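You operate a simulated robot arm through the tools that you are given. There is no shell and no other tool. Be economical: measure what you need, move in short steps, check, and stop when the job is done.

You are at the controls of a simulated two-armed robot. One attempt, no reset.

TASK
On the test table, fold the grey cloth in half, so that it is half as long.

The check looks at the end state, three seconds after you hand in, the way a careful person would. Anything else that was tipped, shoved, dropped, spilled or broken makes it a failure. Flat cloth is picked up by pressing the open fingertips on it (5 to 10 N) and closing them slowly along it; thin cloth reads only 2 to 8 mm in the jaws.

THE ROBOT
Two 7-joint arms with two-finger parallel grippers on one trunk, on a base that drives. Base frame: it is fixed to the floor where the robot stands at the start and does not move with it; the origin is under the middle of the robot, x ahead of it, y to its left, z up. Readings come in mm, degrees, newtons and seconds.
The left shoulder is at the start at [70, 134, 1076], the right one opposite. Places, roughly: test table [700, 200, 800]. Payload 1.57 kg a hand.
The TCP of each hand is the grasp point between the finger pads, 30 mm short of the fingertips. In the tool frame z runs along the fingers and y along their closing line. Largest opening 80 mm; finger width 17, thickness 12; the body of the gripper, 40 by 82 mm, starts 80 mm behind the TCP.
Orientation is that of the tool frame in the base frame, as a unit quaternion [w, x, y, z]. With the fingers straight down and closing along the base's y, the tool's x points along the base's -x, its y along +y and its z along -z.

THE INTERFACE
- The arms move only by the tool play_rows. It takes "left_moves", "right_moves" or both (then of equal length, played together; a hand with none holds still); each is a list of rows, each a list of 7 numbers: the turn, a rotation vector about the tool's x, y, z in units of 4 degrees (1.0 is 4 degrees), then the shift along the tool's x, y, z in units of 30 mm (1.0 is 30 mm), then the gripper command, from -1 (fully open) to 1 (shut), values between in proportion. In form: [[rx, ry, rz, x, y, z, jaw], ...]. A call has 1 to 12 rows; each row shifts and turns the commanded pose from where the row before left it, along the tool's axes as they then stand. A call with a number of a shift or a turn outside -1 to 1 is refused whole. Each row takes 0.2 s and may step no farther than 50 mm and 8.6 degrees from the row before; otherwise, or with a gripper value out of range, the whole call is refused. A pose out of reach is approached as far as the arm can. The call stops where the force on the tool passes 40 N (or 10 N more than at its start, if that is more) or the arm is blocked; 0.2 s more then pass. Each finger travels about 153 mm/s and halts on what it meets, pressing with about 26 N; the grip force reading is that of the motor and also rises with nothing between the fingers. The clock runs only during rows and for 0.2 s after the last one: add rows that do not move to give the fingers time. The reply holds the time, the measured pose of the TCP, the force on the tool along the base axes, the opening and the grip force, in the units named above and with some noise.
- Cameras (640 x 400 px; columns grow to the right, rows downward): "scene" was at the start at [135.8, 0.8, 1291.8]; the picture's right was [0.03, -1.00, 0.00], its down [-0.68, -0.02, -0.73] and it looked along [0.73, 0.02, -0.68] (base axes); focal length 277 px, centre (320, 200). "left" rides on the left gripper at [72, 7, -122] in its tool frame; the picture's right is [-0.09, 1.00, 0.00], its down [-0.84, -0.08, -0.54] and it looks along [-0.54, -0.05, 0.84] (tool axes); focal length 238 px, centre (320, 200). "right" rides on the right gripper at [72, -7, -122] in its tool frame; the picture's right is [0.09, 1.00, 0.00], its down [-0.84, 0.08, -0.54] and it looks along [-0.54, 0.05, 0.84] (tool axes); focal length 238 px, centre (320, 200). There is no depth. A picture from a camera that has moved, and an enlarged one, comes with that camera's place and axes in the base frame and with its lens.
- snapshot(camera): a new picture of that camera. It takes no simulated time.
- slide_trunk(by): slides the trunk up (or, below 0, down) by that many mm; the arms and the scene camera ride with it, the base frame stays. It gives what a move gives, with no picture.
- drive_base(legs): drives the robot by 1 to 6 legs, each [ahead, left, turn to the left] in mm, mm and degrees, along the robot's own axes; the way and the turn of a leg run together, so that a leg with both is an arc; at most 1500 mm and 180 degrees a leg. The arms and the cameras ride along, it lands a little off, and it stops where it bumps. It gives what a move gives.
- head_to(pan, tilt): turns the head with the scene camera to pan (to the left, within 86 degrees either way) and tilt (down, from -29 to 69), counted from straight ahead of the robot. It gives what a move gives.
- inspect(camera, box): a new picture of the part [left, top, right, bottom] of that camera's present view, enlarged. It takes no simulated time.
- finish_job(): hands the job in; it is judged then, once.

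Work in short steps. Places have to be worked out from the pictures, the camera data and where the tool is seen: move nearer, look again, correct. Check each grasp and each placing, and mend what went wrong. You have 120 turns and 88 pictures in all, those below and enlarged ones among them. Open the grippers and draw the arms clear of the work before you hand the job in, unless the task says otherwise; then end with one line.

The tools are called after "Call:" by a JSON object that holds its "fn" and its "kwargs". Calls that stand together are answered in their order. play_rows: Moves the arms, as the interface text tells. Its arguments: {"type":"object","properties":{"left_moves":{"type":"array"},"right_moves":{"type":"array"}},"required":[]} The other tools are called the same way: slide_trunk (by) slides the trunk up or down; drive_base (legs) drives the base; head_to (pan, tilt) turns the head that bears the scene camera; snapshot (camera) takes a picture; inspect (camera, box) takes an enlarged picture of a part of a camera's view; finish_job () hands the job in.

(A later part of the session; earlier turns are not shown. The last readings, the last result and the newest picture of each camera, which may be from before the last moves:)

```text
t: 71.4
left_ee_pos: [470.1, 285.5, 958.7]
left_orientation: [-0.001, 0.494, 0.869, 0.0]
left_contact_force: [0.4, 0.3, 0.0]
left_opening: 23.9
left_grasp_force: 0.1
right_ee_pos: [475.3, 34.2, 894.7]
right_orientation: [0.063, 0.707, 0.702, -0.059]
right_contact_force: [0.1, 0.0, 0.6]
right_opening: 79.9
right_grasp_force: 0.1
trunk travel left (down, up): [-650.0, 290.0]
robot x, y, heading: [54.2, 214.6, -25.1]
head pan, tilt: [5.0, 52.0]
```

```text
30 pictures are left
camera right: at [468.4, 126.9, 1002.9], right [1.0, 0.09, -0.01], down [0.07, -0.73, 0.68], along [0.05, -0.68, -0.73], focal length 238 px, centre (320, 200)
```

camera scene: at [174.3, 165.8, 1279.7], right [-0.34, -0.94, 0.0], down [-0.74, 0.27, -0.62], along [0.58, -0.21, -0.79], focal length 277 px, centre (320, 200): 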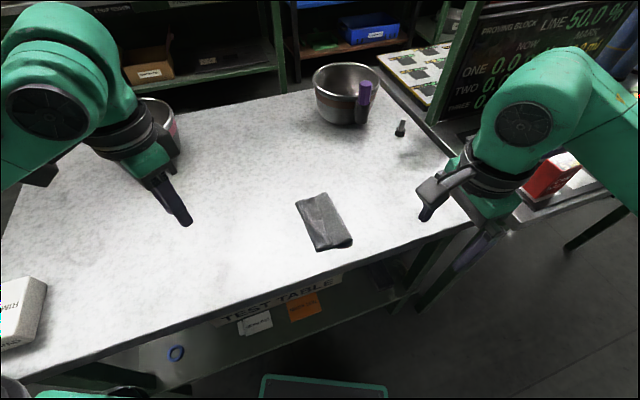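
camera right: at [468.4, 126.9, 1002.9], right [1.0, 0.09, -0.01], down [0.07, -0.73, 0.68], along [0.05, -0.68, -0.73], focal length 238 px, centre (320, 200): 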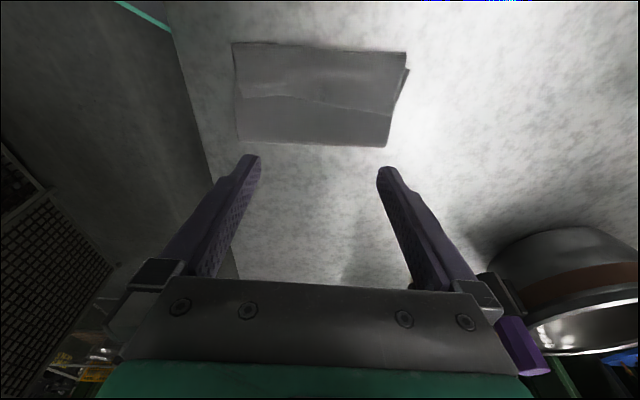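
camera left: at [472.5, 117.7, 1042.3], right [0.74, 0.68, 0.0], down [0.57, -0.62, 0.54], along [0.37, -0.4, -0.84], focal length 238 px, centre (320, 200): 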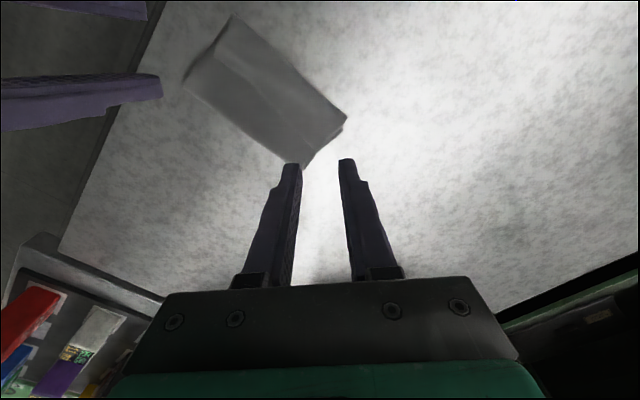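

The prongs line up beyond the free edge. I'll lower them to just above the cloth.

Call:
{"fn": "play_rows", "kwargs": {"right_moves": [[0, 0, 0, 0.087, 0, 0.4925, -1], [0, 0, 0, 0.087, 0, 0.4925, -1], [0, 0, 0, 0.087, 0, 0.4925, -1], [0, 0, 0, 0.02, 0, 0.13, -1], [0, 0, 0, 0, 0, 0, -1]]}}

Call:
{"fn": "snapshot", "kwargs": {"camera": "right"}}

```text
t: 72.6
left_ee_pos: [469.6, 284.2, 958.8]
left_orientation: [-0.001, 0.494, 0.87, -0.001]
left_contact_force: [-0.9, -0.2, -0.3]
left_opening: 24.1
left_grasp_force: 0.2
right_ee_pos: [475.6, 35.4, 844.7]
right_orientation: [0.063, 0.705, 0.704, -0.059]
right_contact_force: [0.7, 0.2, 0.0]
right_opening: 80.0
right_grasp_force: 0.0
trunk travel left (down, up): [-650.0, 290.0]
robot x, y, heading: [55.5, 215.4, -25.0]
head pan, tilt: [5.0, 52.0]
```

```text
29 pictures are left
camera right: at [469.0, 128.2, 953.0], right [1.0, 0.09, -0.01], down [0.07, -0.73, 0.68], along [0.05, -0.68, -0.74], focal length 238 px, centre (320, 200)
```

right: 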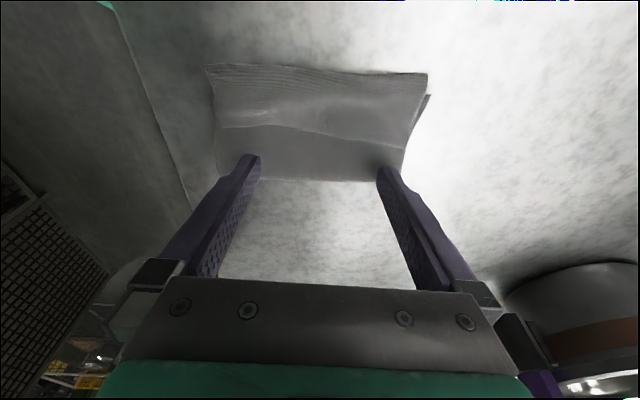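

Call:
{"fn": "play_rows", "kwargs": {"right_moves": [[0, 0, 0, 0.018, 0, 0.1, -1], [0, 0, 0, 0.012, 0, 0.07, -1], [0, 0, 0, 0, 0, 0, -1]]}}

```text
t: 73.4
left_ee_pos: [470.6, 284.4, 959.9]
left_orientation: [-0.001, 0.493, 0.87, 0.0]
left_contact_force: [-0.4, -0.1, 0.3]
left_opening: 24.2
left_grasp_force: 0.1
right_ee_pos: [475.5, 35.8, 840.1]
right_orientation: [0.063, 0.706, 0.703, -0.059]
right_contact_force: [-0.4, 0.0, -0.1]
right_opening: 79.9
right_grasp_force: 0.0
trunk travel left (down, up): [-650.0, 290.0]
robot x, y, heading: [54.8, 213.2, -25.2]
head pan, tilt: [5.0, 52.0]
```

Still no contact, so I'll go down 3 mm more and begin the sweep toward +y, checking early.

Call:
{"fn": "play_rows", "kwargs": {"right_moves": [[0, 0, 0, 0.018, 0, 0.1, -1], [0, 0, 0, 0, 0, 0, -1], [0, 0, 0, 0.2, 0, -0.035, -1], [0, 0, 0, 0.2, 0, -0.035, -1], [0, 0, 0, 0.2, 0, -0.035, -1], [0, 0, 0, 0.2, 0, -0.035, -1], [0, 0, 0, 0, 0, 0, -1]]}}

Call:
{"fn": "snapshot", "kwargs": {"camera": "right"}}

```text
t: 75.0
left_ee_pos: [469.9, 283.4, 959.8]
left_orientation: [0.0, 0.495, 0.869, -0.001]
left_contact_force: [0.1, 0.2, -0.2]
left_opening: 24.2
left_grasp_force: 0.0
right_ee_pos: [474.7, 59.6, 837.1]
right_orientation: [0.063, 0.707, 0.702, -0.059]
right_contact_force: [-0.7, -0.1, -0.3]
right_opening: 80.0
right_grasp_force: 0.0
trunk travel left (down, up): [-650.0, 290.0]
robot x, y, heading: [57.2, 215.2, -24.9]
head pan, tilt: [5.0, 52.0]
```

```text
28 pictures are left
camera right: at [469.2, 152.4, 945.5], right [1.0, 0.09, -0.01], down [0.07, -0.73, 0.68], along [0.05, -0.68, -0.74], focal length 238 px, centre (320, 200)
```

right: 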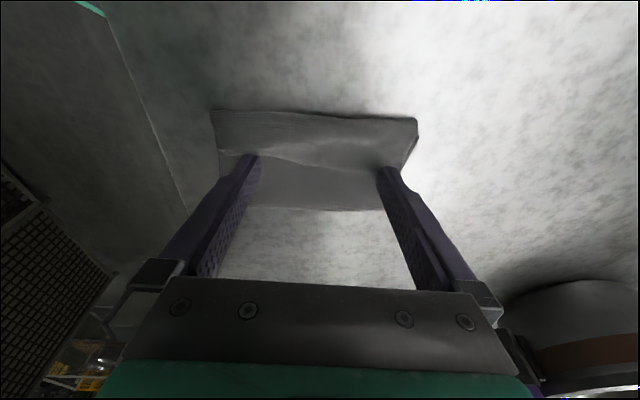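

Call:
{"fn": "inspect", "kwargs": {"camera": "right", "box": [190, 90, 440, 240]}}

```text
2.56 times, centred on (315, 165) of right
camera zoom: at [469.2, 152.4, 945.5], right [1.0, 0.09, -0.01], down [0.07, -0.73, 0.68], along [0.05, -0.68, -0.74], focal length 610 px, centre (333, 290)
```

zoom: 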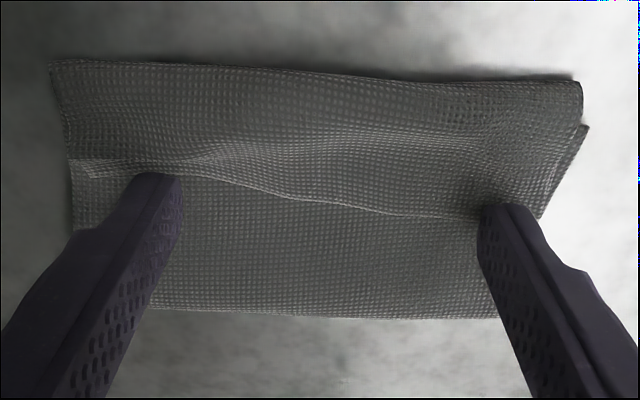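

The rake is catching the edge, which bunches in front of the near prong. I'll continue the sweep 30 mm.

Call:
{"fn": "play_rows", "kwargs": {"right_moves": [[0, 0, 0, 0.2, 0, -0.035, -1], [0, 0, 0, 0.2, 0, -0.035, -1], [0, 0, 0, 0.2, 0, -0.035, -1], [0, 0, 0, 0.2, 0, -0.035, -1], [0, 0, 0, 0.2, 0, -0.035, -1], [0, 0, 0, 0, 0, 0, -1]]}}

Call:
{"fn": "inspect", "kwargs": {"camera": "right", "box": [190, 110, 440, 260]}}

```text
t: 76.4
left_ee_pos: [470.3, 283.7, 959.2]
left_orientation: [0.0, 0.494, 0.869, -0.001]
left_contact_force: [0.0, -0.4, 0.1]
left_opening: 24.0
left_grasp_force: 0.1
right_ee_pos: [475.1, 89.7, 837.0]
right_orientation: [0.062, 0.706, 0.703, -0.059]
right_contact_force: [-0.6, 0.0, -0.8]
right_opening: 80.3
right_grasp_force: 0.0
trunk travel left (down, up): [-650.0, 290.0]
robot x, y, heading: [54.9, 214.8, -25.3]
head pan, tilt: [5.0, 52.0]
```

```text
2.56 times, centred on (315, 185) of right
camera zoom: at [469.0, 182.8, 946.0], right [1.0, 0.09, -0.01], down [0.07, -0.73, 0.68], along [0.05, -0.68, -0.74], focal length 610 px, centre (333, 238)
```

zoom: 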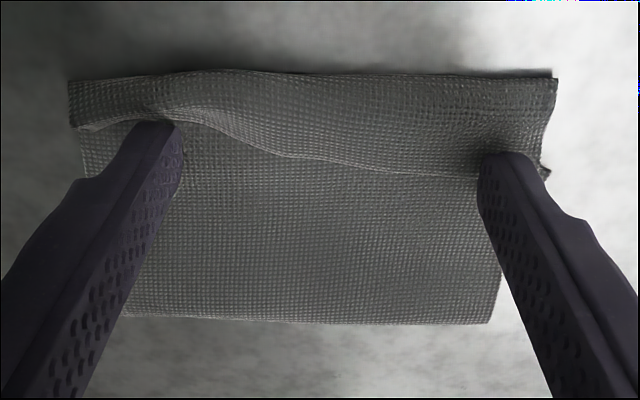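

It's working well: the strip is rolling outward. I'll go on another 30 mm.

Call:
{"fn": "play_rows", "kwargs": {"right_moves": [[0, 0, 0, 0.2, 0, -0.035, -1], [0, 0, 0, 0.2, 0, -0.035, -1], [0, 0, 0, 0.2, 0, -0.035, -1], [0, 0, 0, 0.2, 0, -0.035, -1], [0, 0, 0, 0.2, 0, -0.035, -1], [0, 0, 0, 0, 0, 0, -1]]}}

Call:
{"fn": "inspect", "kwargs": {"camera": "right", "box": [190, 110, 440, 260]}}

```text
t: 77.8
left_ee_pos: [469.9, 283.8, 959.3]
left_orientation: [-0.001, 0.493, 0.87, -0.001]
left_contact_force: [-0.7, 0.2, 0.4]
left_opening: 24.1
left_grasp_force: 0.0
right_ee_pos: [475.5, 121.4, 837.7]
right_orientation: [0.063, 0.707, 0.702, -0.061]
right_contact_force: [0.4, -0.1, 0.3]
right_opening: 80.1
right_grasp_force: 0.1
trunk travel left (down, up): [-650.0, 290.0]
robot x, y, heading: [56.4, 210.1, -25.2]
head pan, tilt: [5.0, 52.0]
```

```text
2.56 times, centred on (315, 185) of right
camera zoom: at [469.3, 213.3, 946.2], right [1.0, 0.09, -0.01], down [0.07, -0.73, 0.68], along [0.05, -0.68, -0.74], focal length 610 px, centre (333, 238)
```

zoom: 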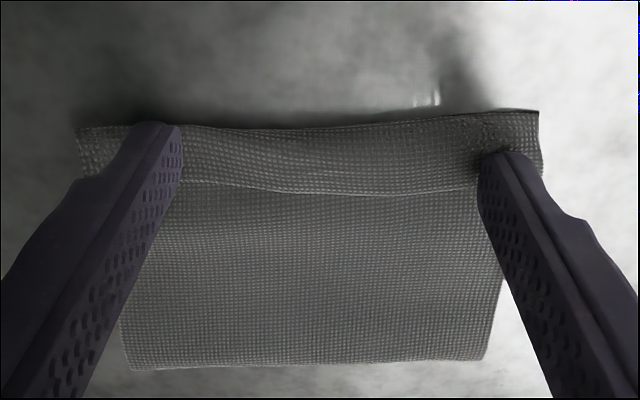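

The strip is down to about 22 mm (edge at y≈103, bend at 125) and the prongs have slid over it. I'll lift, step back behind the edge, go 2.5 mm lower and rake again.

Call:
{"fn": "play_rows", "kwargs": {"right_moves": [[0, 0, 0, -0.087, 0, -0.4925, -1], [0, 0, 0, -0.5, 0, 0.09, -1], [0, 0, 0, -0.5, 0, 0.09, -1], [0, 0, 0, -0.1, 0, 0.02, -1], [0, 0, 0, 0.087, 0, 0.4925, -1], [0, 0, 0, 0.015, 0, 0.08, -1], [0, 0, 0, 0, 0, 0, -1]]}}

Call:
{"fn": "inspect", "kwargs": {"camera": "right", "box": [190, 60, 440, 210]}}

```text
t: 79.4
left_ee_pos: [470.4, 284.0, 960.9]
left_orientation: [0.0, 0.494, 0.87, 0.0]
left_contact_force: [-0.2, -0.1, 0.4]
left_opening: 24.0
left_grasp_force: 0.1
right_ee_pos: [475.1, 86.5, 834.8]
right_orientation: [0.063, 0.706, 0.703, -0.059]
right_contact_force: [-0.7, -0.3, 0.2]
right_opening: 80.1
right_grasp_force: 0.0
trunk travel left (down, up): [-650.0, 290.0]
robot x, y, heading: [60.0, 213.3, -25.5]
head pan, tilt: [5.0, 52.0]
```

```text
2.56 times, centred on (315, 135) of right
camera zoom: at [468.4, 178.9, 943.5], right [1.0, 0.09, -0.01], down [0.07, -0.73, 0.68], along [0.05, -0.68, -0.74], focal length 610 px, centre (333, 366)
```

zoom: 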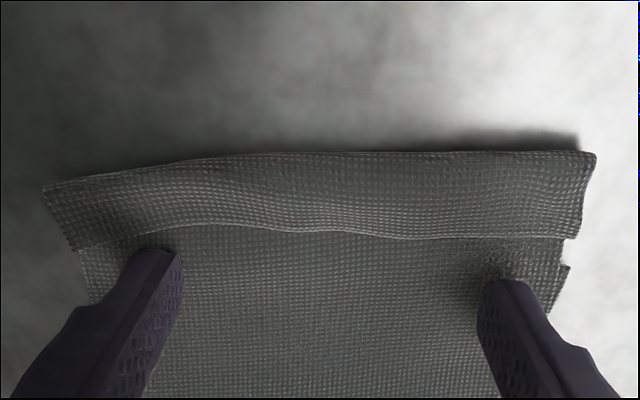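

The prongs are behind the edge again. I'll sweep outward 48 mm.

Call:
{"fn": "play_rows", "kwargs": {"right_moves": [[0, 0, 0, 0.2, 0, -0.035, -1], [0, 0, 0, 0.2, 0, -0.035, -1], [0, 0, 0, 0.2, 0, -0.025, -1], [0, 0, 0, 0.2, 0, -0.025, -1], [0, 0, 0, 0.2, 0, -0.035, -1], [0, 0, 0, 0.2, 0, -0.035, -1], [0, 0, 0, 0.2, 0, -0.035, -1], [0, 0, 0, 0.2, 0, -0.035, -1], [0, 0, 0, 0, 0, 0, -1]]}}

Call:
{"fn": "inspect", "kwargs": {"camera": "right", "box": [190, 110, 440, 260]}}

```text
t: 81.4
left_ee_pos: [471.0, 284.1, 958.9]
left_orientation: [0.0, 0.495, 0.869, 0.001]
left_contact_force: [0.3, 0.5, -0.4]
left_opening: 23.9
left_grasp_force: 0.0
right_ee_pos: [475.2, 135.0, 834.3]
right_orientation: [0.063, 0.706, 0.703, -0.059]
right_contact_force: [-1.0, 0.4, -0.1]
right_opening: 79.7
right_grasp_force: 0.0
trunk travel left (down, up): [-650.0, 290.0]
robot x, y, heading: [54.5, 213.0, -25.0]
head pan, tilt: [5.0, 52.0]
```

```text
2.56 times, centred on (315, 185) of right
camera zoom: at [469.3, 227.7, 943.0], right [1.0, 0.09, -0.01], down [0.07, -0.73, 0.68], along [0.05, -0.68, -0.74], focal length 610 px, centre (333, 238)
```

zoom: 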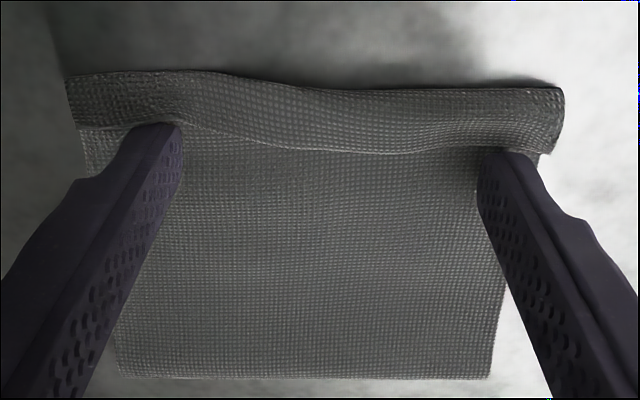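

The strip narrows slowly, but the whole top layer is starting to slide. I'll change method: raise, straighten the hand, narrow the jaws and look where the free edge settles, then pinch that edge itself.

Call:
{"fn": "play_rows", "kwargs": {"right_moves": [[0, 0, 0, -0.087, 0, -0.4925, -1], [0, 0, 0, -0.087, 0, -0.4925, -1], [0, 0.83, 0, 0, 0, 0, 0], [0, 0.83, 0, 0, 0, 0, 0.2], [0, 0.83, 0, 0, 0, 0, 0.2], [0, 0, 0, 0, 0, 0, 0.2]]}}

Call:
{"fn": "inspect", "kwargs": {"camera": "right", "box": [190, 60, 440, 210]}}

```text
t: 82.8
left_ee_pos: [470.9, 284.6, 960.0]
left_orientation: [-0.001, 0.494, 0.869, -0.001]
left_contact_force: [-0.2, 0.0, -0.6]
left_opening: 24.0
left_grasp_force: 0.1
right_ee_pos: [475.3, 136.0, 863.7]
right_orientation: [0.001, 0.709, 0.705, 0.003]
right_contact_force: [0.4, -0.1, -0.1]
right_opening: 31.9
right_grasp_force: 0.0
trunk travel left (down, up): [-650.0, 290.0]
robot x, y, heading: [54.5, 211.5, -25.3]
head pan, tilt: [5.0, 52.0]
```

```text
2.56 times, centred on (315, 135) of right
camera zoom: at [468.6, 208.1, 987.6], right [1.0, 0.09, 0.01], down [0.07, -0.84, 0.54], along [0.05, -0.54, -0.84], focal length 610 px, centre (333, 366)
```

zoom: 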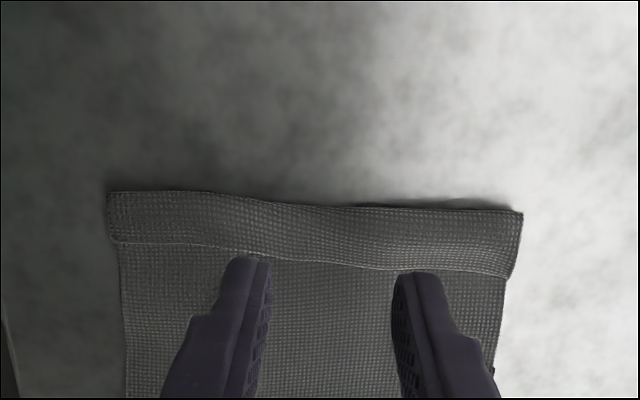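

The free edge lies at y≈132 and the bend at 150. I'll position the fingers right over the edge and lower to light contact.

Call:
{"fn": "play_rows", "kwargs": {"right_moves": [[0, 0, 0, -0.1, 0, 0.4, 0.2], [0, 0, 0, 0, 0, 0.4, 0.2], [0, 0, 0, 0, 0, 0.1, 0.2], [0, 0, 0, 0, 0, 0, 0.2]]}}

Call:
{"fn": "play_rows", "kwargs": {"right_moves": [[0, 0, 0, 0, 0, 0.06, 0.2], [0, 0, 0, 0, 0, 0.03, 0.2], [0, 0, 0, 0, 0, 0, 0.2]]}}

```text
t: 83.8
left_ee_pos: [470.1, 285.3, 959.3]
left_orientation: [-0.001, 0.494, 0.869, -0.001]
left_contact_force: [-0.2, 0.8, 0.1]
left_opening: 24.0
left_grasp_force: 0.1
right_ee_pos: [473.6, 133.2, 836.9]
right_orientation: [0.002, 0.709, 0.705, 0.002]
right_contact_force: [0.2, -0.5, -0.1]
right_opening: 32.1
right_grasp_force: 0.0
trunk travel left (down, up): [-650.0, 290.0]
robot x, y, heading: [53.2, 217.1, -24.9]
head pan, tilt: [5.0, 52.0]
```

```text
t: 84.6
left_ee_pos: [471.6, 284.7, 959.3]
left_orientation: [-0.001, 0.494, 0.87, -0.001]
left_contact_force: [0.4, 0.8, 0.1]
left_opening: 24.0
left_grasp_force: 0.1
right_ee_pos: [475.8, 133.2, 833.4]
right_orientation: [0.0, 0.709, 0.705, 0.002]
right_contact_force: [0.5, -0.1, 0.6]
right_opening: 32.0
right_grasp_force: 0.0
trunk travel left (down, up): [-650.0, 290.0]
robot x, y, heading: [56.5, 213.3, -25.0]
head pan, tilt: [5.0, 52.0]
```

Call:
{"fn": "play_rows", "kwargs": {"right_moves": [[0, 0, 0, 0, 0, 0.05, 0.2], [0, 0, 0, 0, 0, 0, 0.2], [0, 0, 0, 0, 0, 0, 0.2]]}}

Call:
{"fn": "inspect", "kwargs": {"camera": "right", "box": [220, 100, 420, 220]}}

```text
t: 85.4
left_ee_pos: [469.7, 284.5, 959.8]
left_orientation: [-0.001, 0.494, 0.869, -0.001]
left_contact_force: [0.2, -0.2, -0.6]
left_opening: 23.9
left_grasp_force: 0.1
right_ee_pos: [476.8, 133.2, 832.6]
right_orientation: [0.001, 0.709, 0.705, 0.002]
right_contact_force: [0.0, 0.3, -0.1]
right_opening: 32.0
right_grasp_force: 0.1
trunk travel left (down, up): [-650.0, 290.0]
robot x, y, heading: [55.1, 212.7, -25.0]
head pan, tilt: [5.0, 52.0]
```

```text
3.20 times, centred on (320, 160) of right
camera zoom: at [469.3, 205.4, 956.4], right [1.0, 0.09, 0.01], down [0.07, -0.84, 0.54], along [0.05, -0.54, -0.84], focal length 763 px, centre (320, 328)
```

zoom: 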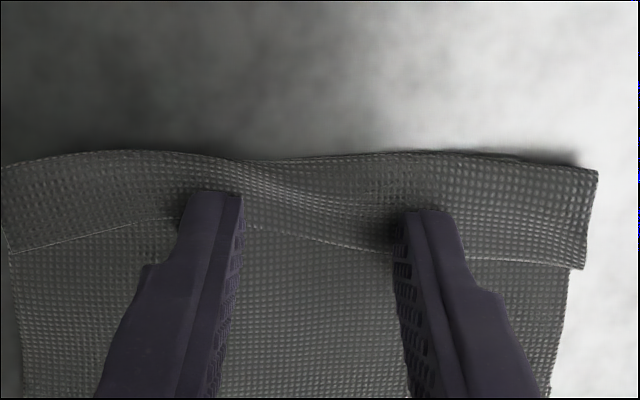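

The fingers straddle the edge, so I'll press slightly more and close slowly.

Call:
{"fn": "play_rows", "kwargs": {"right_moves": [[0, 0, 0, 0, 0, 0.04, 0.2], [0, 0, 0, 0, 0, 0, 0.28], [0, 0, 0, 0, 0, 0, 0.36], [0, 0, 0, 0, 0, 0, 0.44], [0, 0, 0, 0, 0, 0, 0.52], [0, 0, 0, 0, 0, 0, 0.6], [0, 0, 0, 0, 0, 0, 0.68], [0, 0, 0, 0, 0, 0, 0.76], [0, 0, 0, 0, 0, 0, 0.84], [0, 0, 0, 0, 0, 0, 0.92], [0, 0, 0, 0, 0, 0, 1], [0, 0, 0, 0, 0, 0, 1]]}}

Call:
{"fn": "inspect", "kwargs": {"camera": "right", "box": [220, 100, 420, 220]}}

```text
t: 88.0
left_ee_pos: [470.4, 283.8, 958.7]
left_orientation: [-0.001, 0.494, 0.869, -0.001]
left_contact_force: [0.0, -0.5, 0.4]
left_opening: 23.9
left_grasp_force: 0.1
right_ee_pos: [475.2, 133.7, 832.9]
right_orientation: [0.001, 0.709, 0.705, 0.002]
right_contact_force: [-1.4, -0.1, 3.7]
right_opening: 3.0
right_grasp_force: 24.1
trunk travel left (down, up): [-650.0, 290.0]
robot x, y, heading: [57.2, 213.3, -24.8]
head pan, tilt: [5.0, 52.0]
```

```text
3.20 times, centred on (320, 160) of right
camera zoom: at [468.5, 205.4, 955.3], right [1.0, 0.09, 0.01], down [0.07, -0.84, 0.54], along [0.05, -0.54, -0.84], focal length 763 px, centre (320, 328)
```

zoom: 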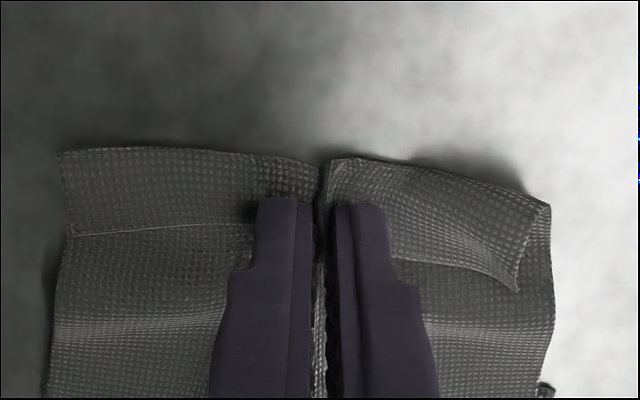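

The jaws read 3.0 mm, so the layer underneath was probably pinched too. I'll release and instead rub the strip outward: fingertips on top of the strip near its edge, pressed lightly and dragged toward +y.

Call:
{"fn": "play_rows", "kwargs": {"right_moves": [[0, 0, 0, 0, 0, 0, 0.7], [0, 0, 0, 0, 0, 0, 0.2], [0, 0, 0, 0, 0, 0, -0.4], [0, 0, 0, 0, 0, -0.3, -0.5], [0, 0, 0, 0.27, 0, 0, -0.5], [0, 0, 0, 0, 0, 0.3, -0.5], [0, 0, 0, 0, 0, 0.03, -0.5], [0, 0, 0, 0, 0, 0, -0.5]]}}

Call:
{"fn": "inspect", "kwargs": {"camera": "right", "box": [190, 90, 440, 240]}}

```text
t: 89.8
left_ee_pos: [469.8, 283.4, 959.6]
left_orientation: [-0.001, 0.494, 0.87, -0.001]
left_contact_force: [-0.4, -0.4, -0.7]
left_opening: 24.0
left_grasp_force: 0.1
right_ee_pos: [474.7, 140.1, 832.8]
right_orientation: [0.002, 0.709, 0.705, 0.004]
right_contact_force: [0.7, 0.1, 9.8]
right_opening: 60.2
right_grasp_force: 0.1
trunk travel left (down, up): [-650.0, 290.0]
robot x, y, heading: [54.5, 211.6, -24.9]
head pan, tilt: [5.0, 52.0]
```

```text
2.56 times, centred on (315, 165) of right
camera zoom: at [468.7, 213.1, 955.2], right [1.0, 0.09, 0.01], down [0.07, -0.84, 0.54], along [0.05, -0.54, -0.84], focal length 610 px, centre (333, 290)
```

zoom: 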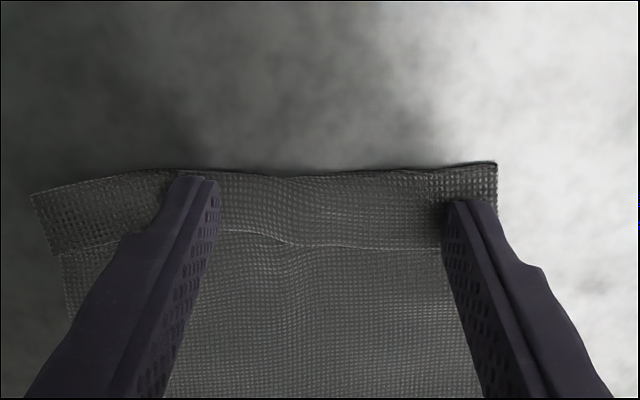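

Pressing with 9.8 N, the prongs are on the strip. I'll drag 30 mm toward +y and look.

Call:
{"fn": "play_rows", "kwargs": {"right_moves": [[0, 0, 0, 0.15, 0, 0, -0.5], [0, 0, 0, 0.15, 0, 0, -0.5], [0, 0, 0, 0.15, 0, 0, -0.5], [0, 0, 0, 0.15, 0, 0, -0.5], [0, 0, 0, 0.15, 0, 0, -0.5], [0, 0, 0, 0.15, 0, 0, -0.5], [0, 0, 0, 0, 0, 0, -0.5]]}}

Call:
{"fn": "inspect", "kwargs": {"camera": "right", "box": [190, 90, 440, 240]}}

```text
t: 91.4
left_ee_pos: [470.2, 284.3, 961.0]
left_orientation: [0.0, 0.493, 0.87, 0.0]
left_contact_force: [0.6, -1.2, 0.5]
left_opening: 24.1
left_grasp_force: 0.1
right_ee_pos: [474.0, 167.5, 831.4]
right_orientation: [0.001, 0.709, 0.706, 0.003]
right_contact_force: [-0.3, -1.1, 5.7]
right_opening: 60.2
right_grasp_force: 0.0
trunk travel left (down, up): [-650.0, 290.0]
robot x, y, heading: [53.1, 213.1, -25.4]
head pan, tilt: [5.0, 52.0]
```

```text
2.56 times, centred on (315, 165) of right
camera zoom: at [467.9, 239.9, 955.3], right [1.0, 0.09, 0.01], down [0.07, -0.84, 0.54], along [0.05, -0.54, -0.84], focal length 610 px, centre (333, 290)
```

zoom: 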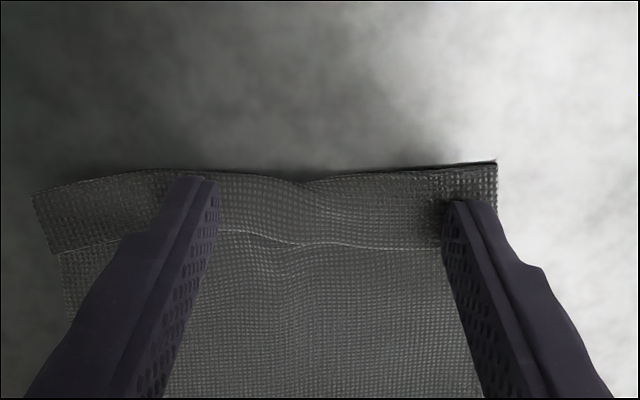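

The whole cloth slides along, so rubbing does nothing. I'll go back to pinching the free edge (now at y≈159) with lighter pressure and a smaller opening, then lift to see whether only the strip comes up.

Call:
{"fn": "play_rows", "kwargs": {"right_moves": [[0, 0, 0, 0, 0, -0.25, -0.5], [0, 0, 0, -0.17, 0, 0, 0.3], [0, 0, 0, 0, 0, 0, 0.3], [0, 0, 0, 0, 0, 0.19, 0.3], [0, 0, 0, 0, 0, 0.02, 0.3], [0, 0, 0, 0, 0, 0, 0.3]]}}

```text
t: 92.8
left_ee_pos: [470.9, 283.2, 960.6]
left_orientation: [0.0, 0.494, 0.87, 0.0]
left_contact_force: [0.1, 0.0, 0.3]
left_opening: 24.0
left_grasp_force: 0.1
right_ee_pos: [475.2, 162.9, 833.3]
right_orientation: [0.001, 0.708, 0.706, 0.002]
right_contact_force: [0.2, 0.3, 0.8]
right_opening: 27.9
right_grasp_force: 0.1
trunk travel left (down, up): [-650.0, 290.0]
robot x, y, heading: [55.6, 215.8, -25.3]
head pan, tilt: [5.0, 52.0]
```

Contact is about 1 N, so I'll add a touch, close slowly and lift 15 mm.

Call:
{"fn": "play_rows", "kwargs": {"right_moves": [[0, 0, 0, 0, 0, 0.015, 0.36], [0, 0, 0, 0, 0, 0, 0.44], [0, 0, 0, 0, 0, 0, 0.52], [0, 0, 0, 0, 0, 0, 0.6], [0, 0, 0, 0, 0, 0, 0.68], [0, 0, 0, 0, 0, 0, 0.76], [0, 0, 0, 0, 0, 0, 0.84], [0, 0, 0, 0, 0, 0, 0.92], [0, 0, 0, 0, 0, 0, 1], [0, 0, 0, 0, 0, -0.25, 1], [0, 0, 0, 0, 0, -0.25, 1], [0, 0, 0, 0, 0, 0, 1]]}}

Call:
{"fn": "inspect", "kwargs": {"camera": "right", "box": [190, 60, 440, 230]}}

```text
t: 95.4
left_ee_pos: [470.4, 285.4, 958.8]
left_orientation: [0.0, 0.494, 0.869, -0.001]
left_contact_force: [-0.2, 0.3, -0.3]
left_opening: 24.0
left_grasp_force: 0.0
right_ee_pos: [474.1, 162.0, 847.5]
right_orientation: [0.001, 0.709, 0.705, 0.002]
right_contact_force: [-0.3, 0.7, 0.6]
right_opening: 3.7
right_grasp_force: 25.0
trunk travel left (down, up): [-650.0, 290.0]
robot x, y, heading: [56.0, 212.0, -25.0]
head pan, tilt: [5.0, 52.0]
```

```text
2.35 times, centred on (315, 145) of right
camera zoom: at [468.8, 235.1, 970.5], right [1.0, 0.09, 0.0], down [0.07, -0.84, 0.54], along [0.05, -0.54, -0.84], focal length 561 px, centre (332, 329)
```

zoom: 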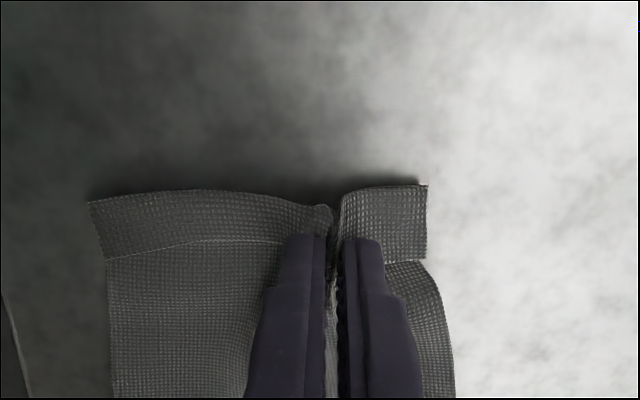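

Both layers got pinched at 3.7 mm, so they cling together on the table. New plan: use this grip to swing the top layer back to the right and open the cloth flat. Then I'll lift it by its midline with both hands, so both halves hang, the strip falls open, and I can lay it down folded.

Call:
{"fn": "play_rows", "kwargs": {"right_moves": [[0, 0, 0, -0.37, 0, -0.88, 1], [0, 0, 0, -0.37, 0, -0.88, 1], [0, 0, 0, -0.67, 0, -0.42, 1], [0, 0, 0, -0.67, 0, -0.42, 1], [0, 0, 0, -0.78, 0, -0.17, 1], [0, 0, 0, -0.78, 0, -0.17, 1], [0, 0, 0, 0, 0, 0, 1]]}}

Call:
{"fn": "snapshot", "kwargs": {"camera": "scene"}}

```text
t: 97.0
left_ee_pos: [470.4, 285.8, 959.1]
left_orientation: [-0.001, 0.494, 0.869, -0.001]
left_contact_force: [-0.6, 0.2, -0.1]
left_opening: 24.2
left_grasp_force: 0.0
right_ee_pos: [473.9, 53.5, 936.1]
right_orientation: [0.002, 0.709, 0.705, 0.002]
right_contact_force: [-0.3, 1.0, -0.6]
right_opening: 3.5
right_grasp_force: 24.3
trunk travel left (down, up): [-650.0, 290.0]
robot x, y, heading: [54.9, 211.1, -25.0]
head pan, tilt: [5.0, 52.0]
```

```text
16 pictures are left
camera scene: at [174.6, 166.4, 1279.7], right [-0.34, -0.94, 0.0], down [-0.74, 0.27, -0.62], along [0.58, -0.21, -0.79], focal length 277 px, centre (320, 200)
```

scene: 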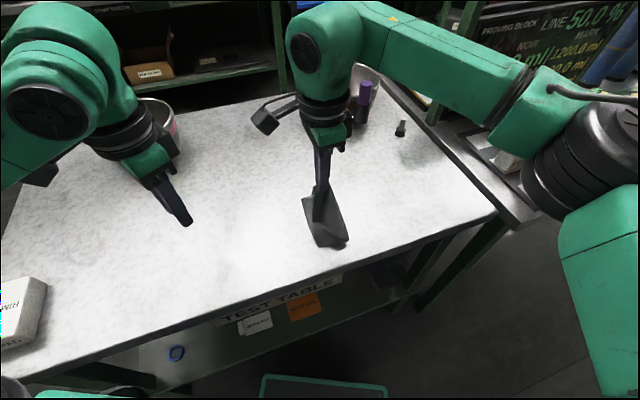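

The top layer now stands up from the lower one. I'll carry on over to the right and lower.

Call:
{"fn": "play_rows", "kwargs": {"right_moves": [[0, 0, 0, -0.78, 0, 0.2, 1], [0, 0, 0, -0.78, 0, 0.2, 1], [0, 0, 0, -0.65, 0, 0.47, 1], [0, 0, 0, -0.65, 0, 0.47, 1], [0, 0, 0, -0.4, 0, 0.67, 1], [0, 0, 0, -0.4, 0, 0.67, 1], [0, 0, 0, -0.2, 0, 0.35, 1], [0, 0, 0, 0, 0, 0.25, 1], [0, 0, 0, 0, 0, 0, 1]]}}

Call:
{"fn": "snapshot", "kwargs": {"camera": "scene"}}

```text
t: 99.0
left_ee_pos: [469.4, 283.1, 960.9]
left_orientation: [0.0, 0.494, 0.869, -0.001]
left_contact_force: [-0.6, 0.3, 0.0]
left_opening: 24.0
left_grasp_force: 0.0
right_ee_pos: [474.5, -63.5, 837.4]
right_orientation: [0.002, 0.709, 0.705, 0.002]
right_contact_force: [-0.2, -1.0, 1.1]
right_opening: 3.1
right_grasp_force: 24.9
trunk travel left (down, up): [-650.0, 290.0]
robot x, y, heading: [58.2, 215.7, -25.2]
head pan, tilt: [5.0, 52.0]
```

```text
15 pictures are left
camera scene: at [174.1, 165.9, 1279.7], right [-0.34, -0.94, 0.0], down [-0.74, 0.27, -0.62], along [0.58, -0.21, -0.79], focal length 277 px, centre (320, 200)
```

scene: 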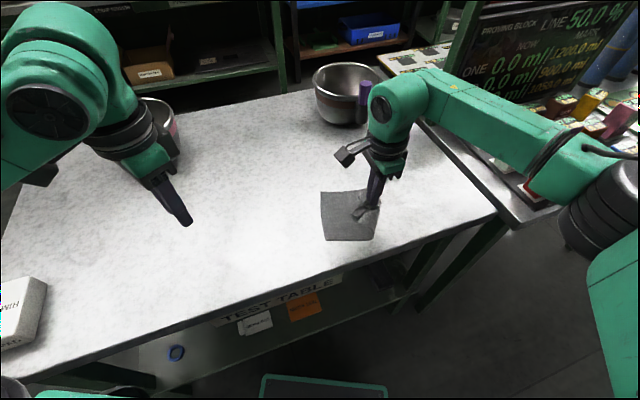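

Call:
{"fn": "inspect", "kwargs": {"camera": "scene", "box": [300, 170, 400, 250]}}

```text
5.00 times, centred on (350, 210) of scene
camera zoom: at [174.1, 165.9, 1279.7], right [-0.34, -0.94, 0.0], down [-0.74, 0.27, -0.62], along [0.58, -0.21, -0.79], focal length 1384 px, centre (170, 150)
```

zoom: 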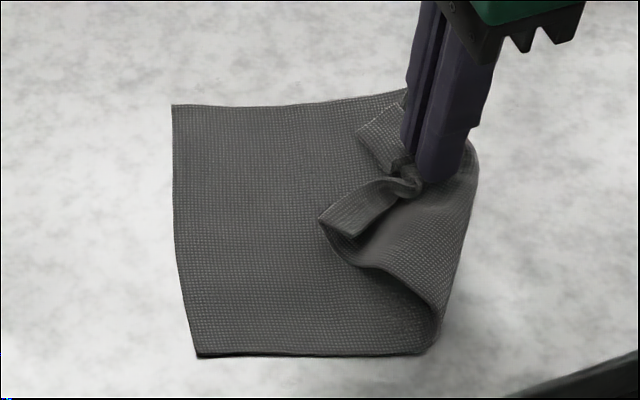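

The lower half lies flat with its true edge at y≈30–64, but the held end is curled back on itself. I'll carry it up and about 55 mm farther right to lay it out flat.

Call:
{"fn": "play_rows", "kwargs": {"right_moves": [[0, 0, 0, 0, 0, -0.7, 1], [0, 0, 0, -0.3, 0, -0.5, 1], [0, 0, 0, -0.5, 0, 0, 1], [0, 0, 0, -0.5, 0, 0.2, 1], [0, 0, 0, -0.4, 0, 0.4, 1], [0, 0, 0, -0.2, 0, 0.4, 1], [0, 0, 0, 0, 0, 0.2, 1], [0, 0, 0, 0, 0, 0, 1]]}}

Call:
{"fn": "inspect", "kwargs": {"camera": "scene", "box": [300, 160, 425, 260]}}

```text
t: 100.8
left_ee_pos: [469.6, 283.7, 958.6]
left_orientation: [0.0, 0.494, 0.869, -0.001]
left_contact_force: [-0.4, 0.1, -0.6]
left_opening: 24.2
left_grasp_force: 0.0
right_ee_pos: [474.6, -118.9, 834.9]
right_orientation: [0.0, 0.709, 0.706, 0.002]
right_contact_force: [-0.9, 0.5, 1.7]
right_opening: 3.0
right_grasp_force: 24.3
trunk travel left (down, up): [-650.0, 290.0]
robot x, y, heading: [55.9, 214.7, -24.8]
head pan, tilt: [5.0, 52.0]
```

```text
4.00 times, centred on (362, 210) of scene
camera zoom: at [174.5, 165.7, 1279.7], right [-0.34, -0.94, 0.0], down [-0.74, 0.27, -0.62], along [0.58, -0.21, -0.79], focal length 1107 px, centre (150, 160)
```

zoom: 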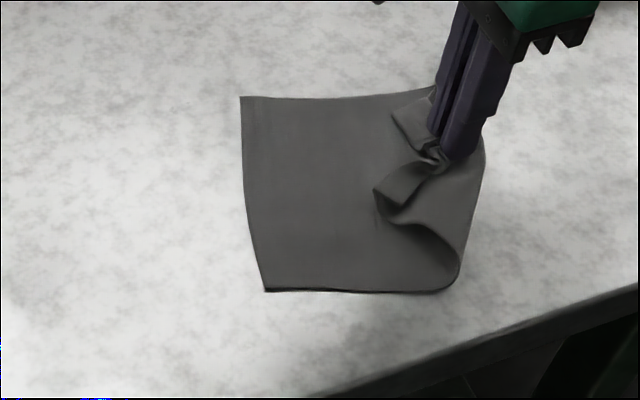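

The cloth slid along as a whole. I'll release here, draw the right hand up and clear, and look at the shape before the midline lift.

Call:
{"fn": "play_rows", "kwargs": {"right_moves": [[0, 0, 0, 0, 0, 0, 0.6], [0, 0, 0, 0, 0, 0, 0.2], [0, 0, 0, 0, 0, -0.5, 0.2], [0, 0, 0, 0, 0, -0.9, 0.2], [0, 0, 0, -0.8, -0.5, -0.9, 0.2], [0, 0, 0, -0.8, -0.5, -0.9, 0.2], [0, 0, 0, -0.8, -0.5, -0.5, 0.2], [0, 0, 0, -0.8, -0.5, 0, 0.2], [0, 0, 0, 0, 0, 0, 0.2]]}}

Call:
{"fn": "inspect", "kwargs": {"camera": "scene", "box": [300, 160, 425, 260]}}

```text
t: 102.8
left_ee_pos: [471.6, 283.8, 958.2]
left_orientation: [-0.001, 0.494, 0.87, 0.0]
left_contact_force: [0.1, 1.4, -0.2]
left_opening: 23.9
left_grasp_force: 0.0
right_ee_pos: [412.2, -215.8, 948.7]
right_orientation: [0.001, 0.71, 0.705, 0.002]
right_contact_force: [0.0, -0.5, 0.7]
right_opening: 32.2
right_grasp_force: 0.0
trunk travel left (down, up): [-650.0, 290.0]
robot x, y, heading: [57.1, 213.4, -25.0]
head pan, tilt: [5.0, 52.0]
```

```text
4.00 times, centred on (362, 210) of scene
camera zoom: at [175.0, 166.4, 1279.7], right [-0.34, -0.94, 0.0], down [-0.74, 0.27, -0.62], along [0.58, -0.21, -0.79], focal length 1107 px, centre (150, 160)
```

zoom: 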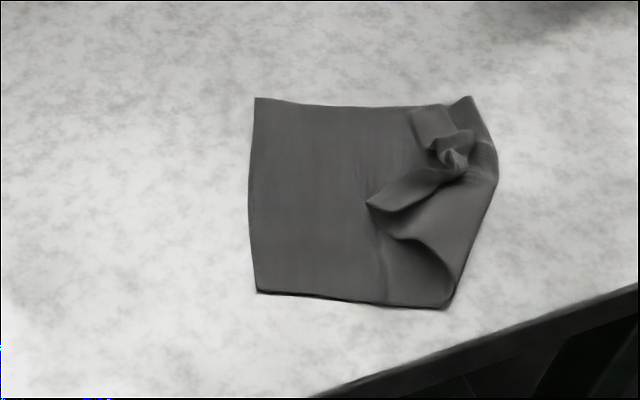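

The left edge, from about (429,17) to (548,-32), is clean and flat while the right end is crumpled. I'll lift the cloth by the middle of that edge with the left hand so the rest hangs free and uncurls, then lay it out flat again.

Call:
{"fn": "play_rows", "kwargs": {"left_moves": [[0, 0, 0, -0.897, -0.488, 0, 0.25], [0, 0, 0, -0.897, -0.488, 0, 0.25], [0, 0, 0, -0.897, -0.488, 0, 0.25], [0, 0, 0, -0.897, -0.488, 0, 0.25], [0, 0, 0, -0.897, -0.488, 0, 0.25], [0, 0, 0, -0.897, -0.488, 0, 0.25], [0, 0, 0, -0.897, -0.488, 0, 0.25], [0, 0, 0, -0.897, -0.488, 0, 0.25], [0, 0, 0, -0.897, -0.488, 0, 0.25], [0, 0, 0, -0.897, -0.488, 0, 0.25], [0, 0, -1, 0, 0, 0.5, 0.25], [0, 0, -1, 0, 0, 0.5, 0.25]]}}

Call:
{"fn": "play_rows", "kwargs": {"left_moves": [[0, 0, -1, 0, 0, 0.5, 0.25], [0, 0, -1, 0, 0, 0.5, 0.25], [0, 0, -1, 0, 0, 0.4, 0.25], [0, 0, -1, 0, 0, 0.3, 0.25], [0, 0, -1, 0, 0, 0.2, 0.25], [0, 0, -1, 0, 0, 0, 0.25], [0, 0, -1, 0, 0, 0, 0.25], [0, 0, 0, 0, 0, 0, 0.25]]}}

Call:
{"fn": "snapshot", "kwargs": {"camera": "left"}}

```text
t: 105.4
left_ee_pos: [481.3, -22.6, 930.4]
left_orientation: [0.0, 0.431, 0.902, -0.001]
left_contact_force: [0.0, -0.6, -0.7]
left_opening: 30.1
left_grasp_force: 0.1
right_ee_pos: [412.3, -217.1, 948.1]
right_orientation: [0.001, 0.709, 0.705, 0.003]
right_contact_force: [0.3, -0.9, 0.3]
right_opening: 31.9
right_grasp_force: 0.0
trunk travel left (down, up): [-650.0, 290.0]
robot x, y, heading: [56.6, 213.0, -24.8]
head pan, tilt: [5.0, 52.0]
```

```text
t: 107.2
left_ee_pos: [481.1, -20.6, 871.7]
left_orientation: [0.0, 0.2, 0.98, -0.001]
left_contact_force: [-0.5, 0.2, 0.6]
left_opening: 29.6
left_grasp_force: 0.0
right_ee_pos: [413.2, -217.2, 948.8]
right_orientation: [0.001, 0.709, 0.705, 0.002]
right_contact_force: [-0.4, 0.4, -0.7]
right_opening: 31.9
right_grasp_force: 0.1
trunk travel left (down, up): [-650.0, 290.0]
robot x, y, heading: [55.5, 212.0, -25.2]
head pan, tilt: [5.0, 52.0]
```

```text
11 pictures are left
camera left: at [418.0, 12.7, 995.5], right [0.48, 0.88, 0.0], down [0.74, -0.4, 0.54], along [0.47, -0.26, -0.84], focal length 238 px, centre (320, 200)
```

left: 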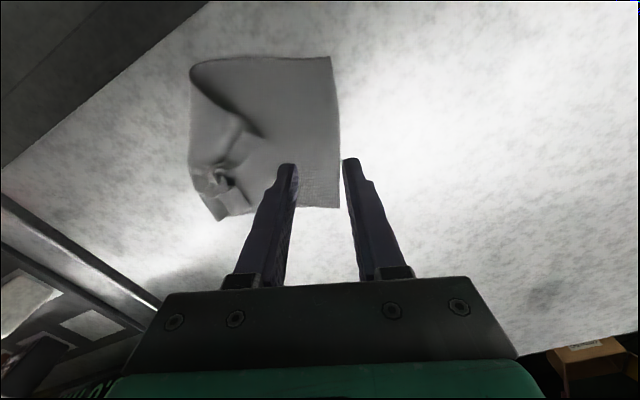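

The cloth's left edge is confirmed with its centre at (484,-9). I'll shift 14 mm inward and lower to the cloth.

Call:
{"fn": "play_rows", "kwargs": {"left_moves": [[0, 0, 0, 0, -0.47, 0.4, 0.25], [0, 0, 0, 0, 0, 0.4, 0.25], [0, 0, 0, 0, 0, 0.4, 0.25], [0, 0, 0, 0, 0, 0.1, 0.25], [0, 0, 0, 0, 0, 0, 0.25]]}}

Call:
{"fn": "play_rows", "kwargs": {"left_moves": [[0, 0, 0, 0, 0, 0.05, 0.25], [0, 0, 0, 0, 0, 0, 0.25], [0, 0, 0, 0, 0, 0, 0.25]]}}

```text
t: 108.4
left_ee_pos: [474.9, -33.9, 834.3]
left_orientation: [-0.001, 0.201, 0.98, 0.0]
left_contact_force: [0.1, 0.3, 0.3]
left_opening: 30.2
left_grasp_force: 0.0
right_ee_pos: [411.8, -217.3, 948.3]
right_orientation: [0.001, 0.709, 0.705, 0.002]
right_contact_force: [0.4, -0.6, -0.5]
right_opening: 31.9
right_grasp_force: 0.2
trunk travel left (down, up): [-650.0, 290.0]
robot x, y, heading: [55.4, 215.2, -24.9]
head pan, tilt: [5.0, 52.0]
```

```text
t: 109.2
left_ee_pos: [476.1, -34.0, 833.2]
left_orientation: [-0.001, 0.201, 0.98, -0.001]
left_contact_force: [1.1, -0.5, -0.1]
left_opening: 30.1
left_grasp_force: 0.1
right_ee_pos: [414.0, -217.7, 948.1]
right_orientation: [0.001, 0.709, 0.705, 0.003]
right_contact_force: [-0.2, -0.8, -1.6]
right_opening: 32.1
right_grasp_force: 0.0
trunk travel left (down, up): [-650.0, 290.0]
robot x, y, heading: [54.4, 217.9, -25.5]
head pan, tilt: [5.0, 52.0]
```

Call:
{"fn": "play_rows", "kwargs": {"left_moves": [[0, 0, 0, 0, 0, 0.05, 0.25], [0, 0, 0, 0, 0, 0.02, 0.25], [0, 0, 0, 0, 0, 0, 0.25]]}}

```text
t: 110.0
left_ee_pos: [475.1, -34.6, 831.4]
left_orientation: [0.0, 0.201, 0.98, -0.001]
left_contact_force: [2.3, -0.3, 7.4]
left_opening: 30.2
left_grasp_force: 0.7
right_ee_pos: [413.4, -216.7, 949.4]
right_orientation: [0.002, 0.709, 0.705, 0.002]
right_contact_force: [-0.2, 0.3, -0.6]
right_opening: 32.3
right_grasp_force: 0.1
trunk travel left (down, up): [-650.0, 290.0]
robot x, y, heading: [53.6, 214.5, -24.8]
head pan, tilt: [5.0, 52.0]
```

The press is 7.4 N. I'll close slowly, then lift a little to test.

Call:
{"fn": "play_rows", "kwargs": {"left_moves": [[0, 0, 0, 0, 0, 0, 0.33], [0, 0, 0, 0, 0, 0, 0.41], [0, 0, 0, 0, 0, 0, 0.49], [0, 0, 0, 0, 0, 0, 0.57], [0, 0, 0, 0, 0, 0, 0.65], [0, 0, 0, 0, 0, 0, 0.73], [0, 0, 0, 0, 0, 0, 0.81], [0, 0, 0, 0, 0, 0, 0.89], [0, 0, 0, 0, 0, 0, 1], [0, 0, 0, 0, 0, 0, 1], [0, 0, 0, 0, 0, -0.4, 1], [0, 0, 0, 0, 0, -0.4, 1]]}}

```text
t: 112.6
left_ee_pos: [475.2, -33.8, 855.8]
left_orientation: [0.0, 0.201, 0.98, 0.001]
left_contact_force: [0.2, -0.6, 0.4]
left_opening: 1.9
left_grasp_force: 23.4
right_ee_pos: [412.4, -216.2, 948.8]
right_orientation: [0.002, 0.709, 0.705, 0.003]
right_contact_force: [0.2, 0.2, 0.9]
right_opening: 32.0
right_grasp_force: 0.0
trunk travel left (down, up): [-650.0, 290.0]
robot x, y, heading: [58.0, 213.1, -24.8]
head pan, tilt: [5.0, 52.0]
```

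The grip reads 1.9 mm. I'll lift the cloth about 190 mm so it hangs free, let it settle and look.

Call:
{"fn": "play_rows", "kwargs": {"left_moves": [[0, 0, 0, 0, 0, -0.9, 1], [0, 0, 0, 0, 0, -0.9, 1], [0, 0, 0, 0, 0, -0.9, 1], [0, 0, 0, 0, 0, -0.9, 1], [0, 0, 0, 0, 0, -0.9, 1], [0, 0, 0, 0, 0, -0.9, 1], [0, 0, 0, 0, 0, -0.9, 1], [0, 0, 0, 0, 0, 0, 1], [0, 0, 0, 0, 0, 0, 1], [0, 0, 0, 0, 0, 0, 1], [0, 0, 0, 0, 0, 0, 1], [0, 0, 0, 0, 0, 0, 1]]}}

Call:
{"fn": "inspect", "kwargs": {"camera": "scene", "box": [260, 60, 480, 260]}}

```text
t: 115.2
left_ee_pos: [475.5, -34.7, 1044.7]
left_orientation: [0.0, 0.201, 0.98, 0.0]
left_contact_force: [0.0, 0.1, -0.3]
left_opening: 2.3
left_grasp_force: 23.7
right_ee_pos: [412.8, -214.8, 948.2]
right_orientation: [0.002, 0.709, 0.706, 0.003]
right_contact_force: [0.2, -0.1, -0.4]
right_opening: 32.0
right_grasp_force: 0.0
trunk travel left (down, up): [-650.0, 290.0]
robot x, y, heading: [52.4, 215.9, -24.9]
head pan, tilt: [5.0, 52.0]
```

```text
2.00 times, centred on (370, 160) of scene
camera zoom: at [174.4, 165.6, 1279.7], right [-0.34, -0.94, 0.0], down [-0.74, 0.27, -0.62], along [0.58, -0.21, -0.79], focal length 554 px, centre (220, 280)
```

zoom: 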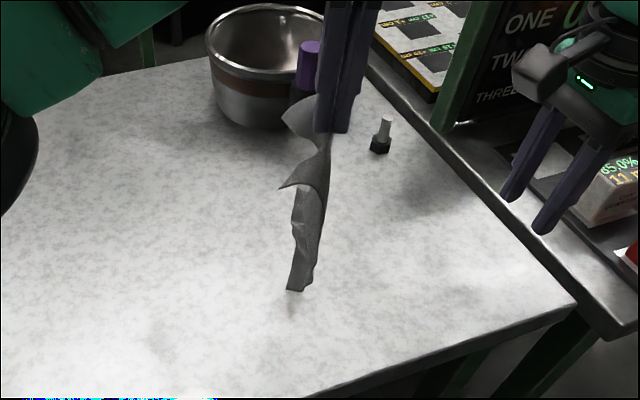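

It hangs straight and open. I'll rotate it 23° so it aligns with y and lower it until the bottom edge just touches, then lay it down with an arc toward +y.

Call:
{"fn": "play_rows", "kwargs": {"left_moves": [[0, 0, -0.96, 0, 0, 0, 1], [0, 0, -0.96, 0, 0, 0, 1], [0, 0, -0.96, 0, 0, 0.1, 1], [0, 0, -0.96, 0, 0, 0.2, 1], [0, 0, -0.96, 0, 0, 0.2, 1], [0, 0, -0.96, 0, 0, 0.2, 1], [0, 0, 0, 0, 0, 0.2, 1], [0, 0, 0, 0, 0, 0.2, 1], [0, 0, 0, 0, 0, 0, 1], [0, 0, 0, 0, 0, 0, 1]]}}

Call:
{"fn": "play_rows", "kwargs": {"left_moves": [[0, 0, 0, 0, 0.75, 0.17, 1], [0, 0, 0, 0, 0.75, 0.17, 1], [0, 0, 0, 0, 0.75, 0.33, 1], [0, 0, 0, 0, 0.75, 0.33, 1], [0, 0, 0, 0, 0.58, 0.5, 1], [0, 0, 0, 0, 0.58, 0.5, 1], [0, 0, 0, 0, 0.42, 0.58, 1], [0, 0, 0, 0, 0.42, 0.58, 1], [0, 0, 0, 0, 0.25, 0.67, 1], [0, 0, 0, 0, 0.25, 0.67, 1], [0, 0, 0, 0, 0.12, 0.45, 1], [0, 0, 0, 0, 0.12, 0.4, 1]]}}

Call:
{"fn": "inspect", "kwargs": {"camera": "scene", "box": [220, 130, 420, 290]}}

```text
t: 117.4
left_ee_pos: [476.2, -34.7, 1011.3]
left_orientation: [0.0, 0.002, 1.0, 0.0]
left_contact_force: [-0.1, -0.3, -0.4]
left_opening: 2.2
left_grasp_force: 23.9
right_ee_pos: [412.5, -216.4, 949.0]
right_orientation: [0.001, 0.709, 0.705, 0.003]
right_contact_force: [-0.4, -0.2, -0.1]
right_opening: 32.1
right_grasp_force: 0.1
trunk travel left (down, up): [-650.0, 290.0]
robot x, y, heading: [59.1, 216.8, -25.0]
head pan, tilt: [5.0, 52.0]
```

```text
t: 120.0
left_ee_pos: [476.2, 137.7, 850.4]
left_orientation: [-0.001, 0.002, 1.0, 0.001]
left_contact_force: [0.5, 0.3, -0.5]
left_opening: 1.8
left_grasp_force: 24.0
right_ee_pos: [412.0, -215.9, 949.6]
right_orientation: [0.002, 0.709, 0.705, 0.001]
right_contact_force: [-0.5, 0.5, -0.4]
right_opening: 31.9
right_grasp_force: 0.1
trunk travel left (down, up): [-650.0, 290.0]
robot x, y, heading: [53.1, 213.7, -25.1]
head pan, tilt: [5.0, 52.0]
```

```text
2.50 times, centred on (320, 210) of scene
camera zoom: at [174.5, 165.9, 1279.7], right [-0.34, -0.94, 0.0], down [-0.74, 0.27, -0.62], along [0.58, -0.21, -0.79], focal length 692 px, centre (320, 175)
```

zoom: 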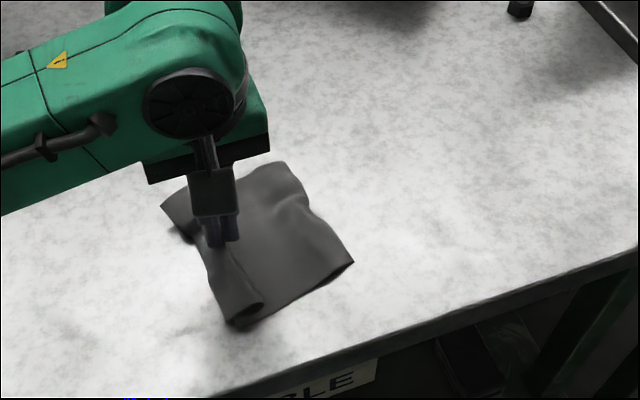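

The cloth seems to have landed doubled: the visible part is only about 105 mm long, with a rounded bend at y≈50 and a lower layer underneath. That would be nearly the fold I want, with the held edge facing outward correctly. I'll look from the left wrist camera.

Call:
{"fn": "snapshot", "kwargs": {"camera": "left"}}

Call:
{"fn": "inspect", "kwargs": {"camera": "scene", "box": [265, 180, 345, 244]}}

```text
8 pictures are left
camera left: at [404.5, 143.9, 973.0], right [0.1, 1.0, 0.0], down [0.84, -0.08, 0.54], along [0.54, -0.05, -0.84], focal length 238 px, centre (320, 200)
```

left: 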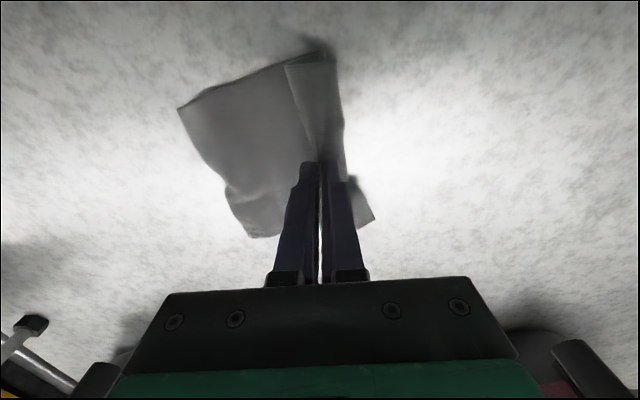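

```text
6.25 times, centred on (305, 212) of scene
camera zoom: at [174.5, 165.9, 1279.7], right [-0.34, -0.94, 0.0], down [-0.74, 0.27, -0.62], along [0.58, -0.21, -0.79], focal length 1730 px, centre (414, 125)
```

zoom: 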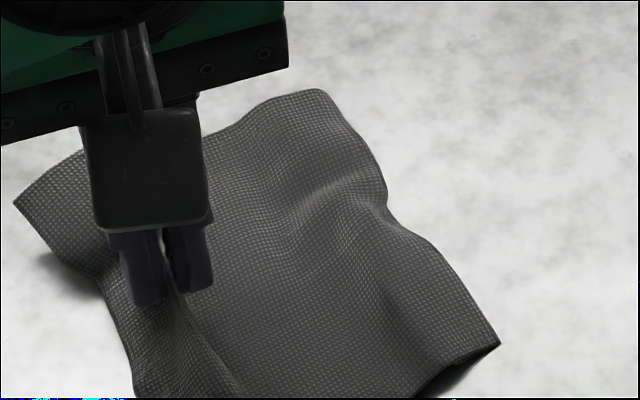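

It looks doubled under. To see the lower layer's edge I'll raise the held edge about 60 mm with a small move back, and look underneath.

Call:
{"fn": "play_rows", "kwargs": {"left_moves": [[0, 0, 0, 0, -0.2, -0.7, 1], [0, 0, 0, 0, -0.2, -0.7, 1], [0, 0, 0, 0, -0.2, -0.6, 1], [0, 0, 0, 0, 0, 0, 1], [0, 0, 0, 0, 0, 0, 1]]}}

Call:
{"fn": "inspect", "kwargs": {"camera": "scene", "box": [240, 160, 365, 260]}}

```text
t: 121.2
left_ee_pos: [476.4, 118.3, 910.9]
left_orientation: [-0.001, 0.002, 1.0, 0.0]
left_contact_force: [0.9, -0.5, 0.2]
left_opening: 2.0
left_grasp_force: 24.0
right_ee_pos: [413.1, -215.7, 948.2]
right_orientation: [0.0, 0.709, 0.705, 0.002]
right_contact_force: [-0.1, -0.5, 0.4]
right_opening: 32.0
right_grasp_force: 0.0
trunk travel left (down, up): [-650.0, 290.0]
robot x, y, heading: [54.7, 218.1, -24.8]
head pan, tilt: [5.0, 52.0]
```

```text
4.00 times, centred on (302, 210) of scene
camera zoom: at [174.4, 165.6, 1279.7], right [-0.34, -0.94, 0.0], down [-0.74, 0.27, -0.62], along [0.58, -0.21, -0.79], focal length 1107 px, centre (390, 160)
```

zoom: 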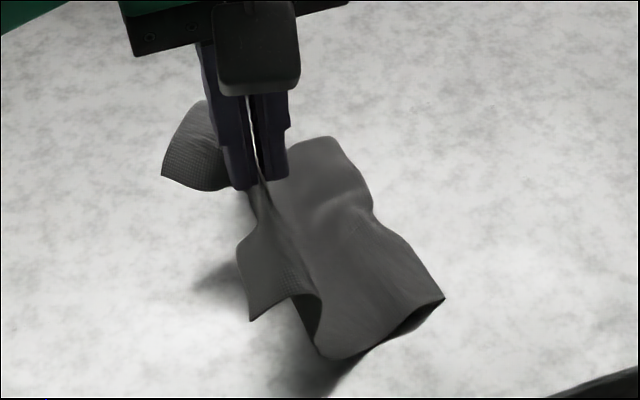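

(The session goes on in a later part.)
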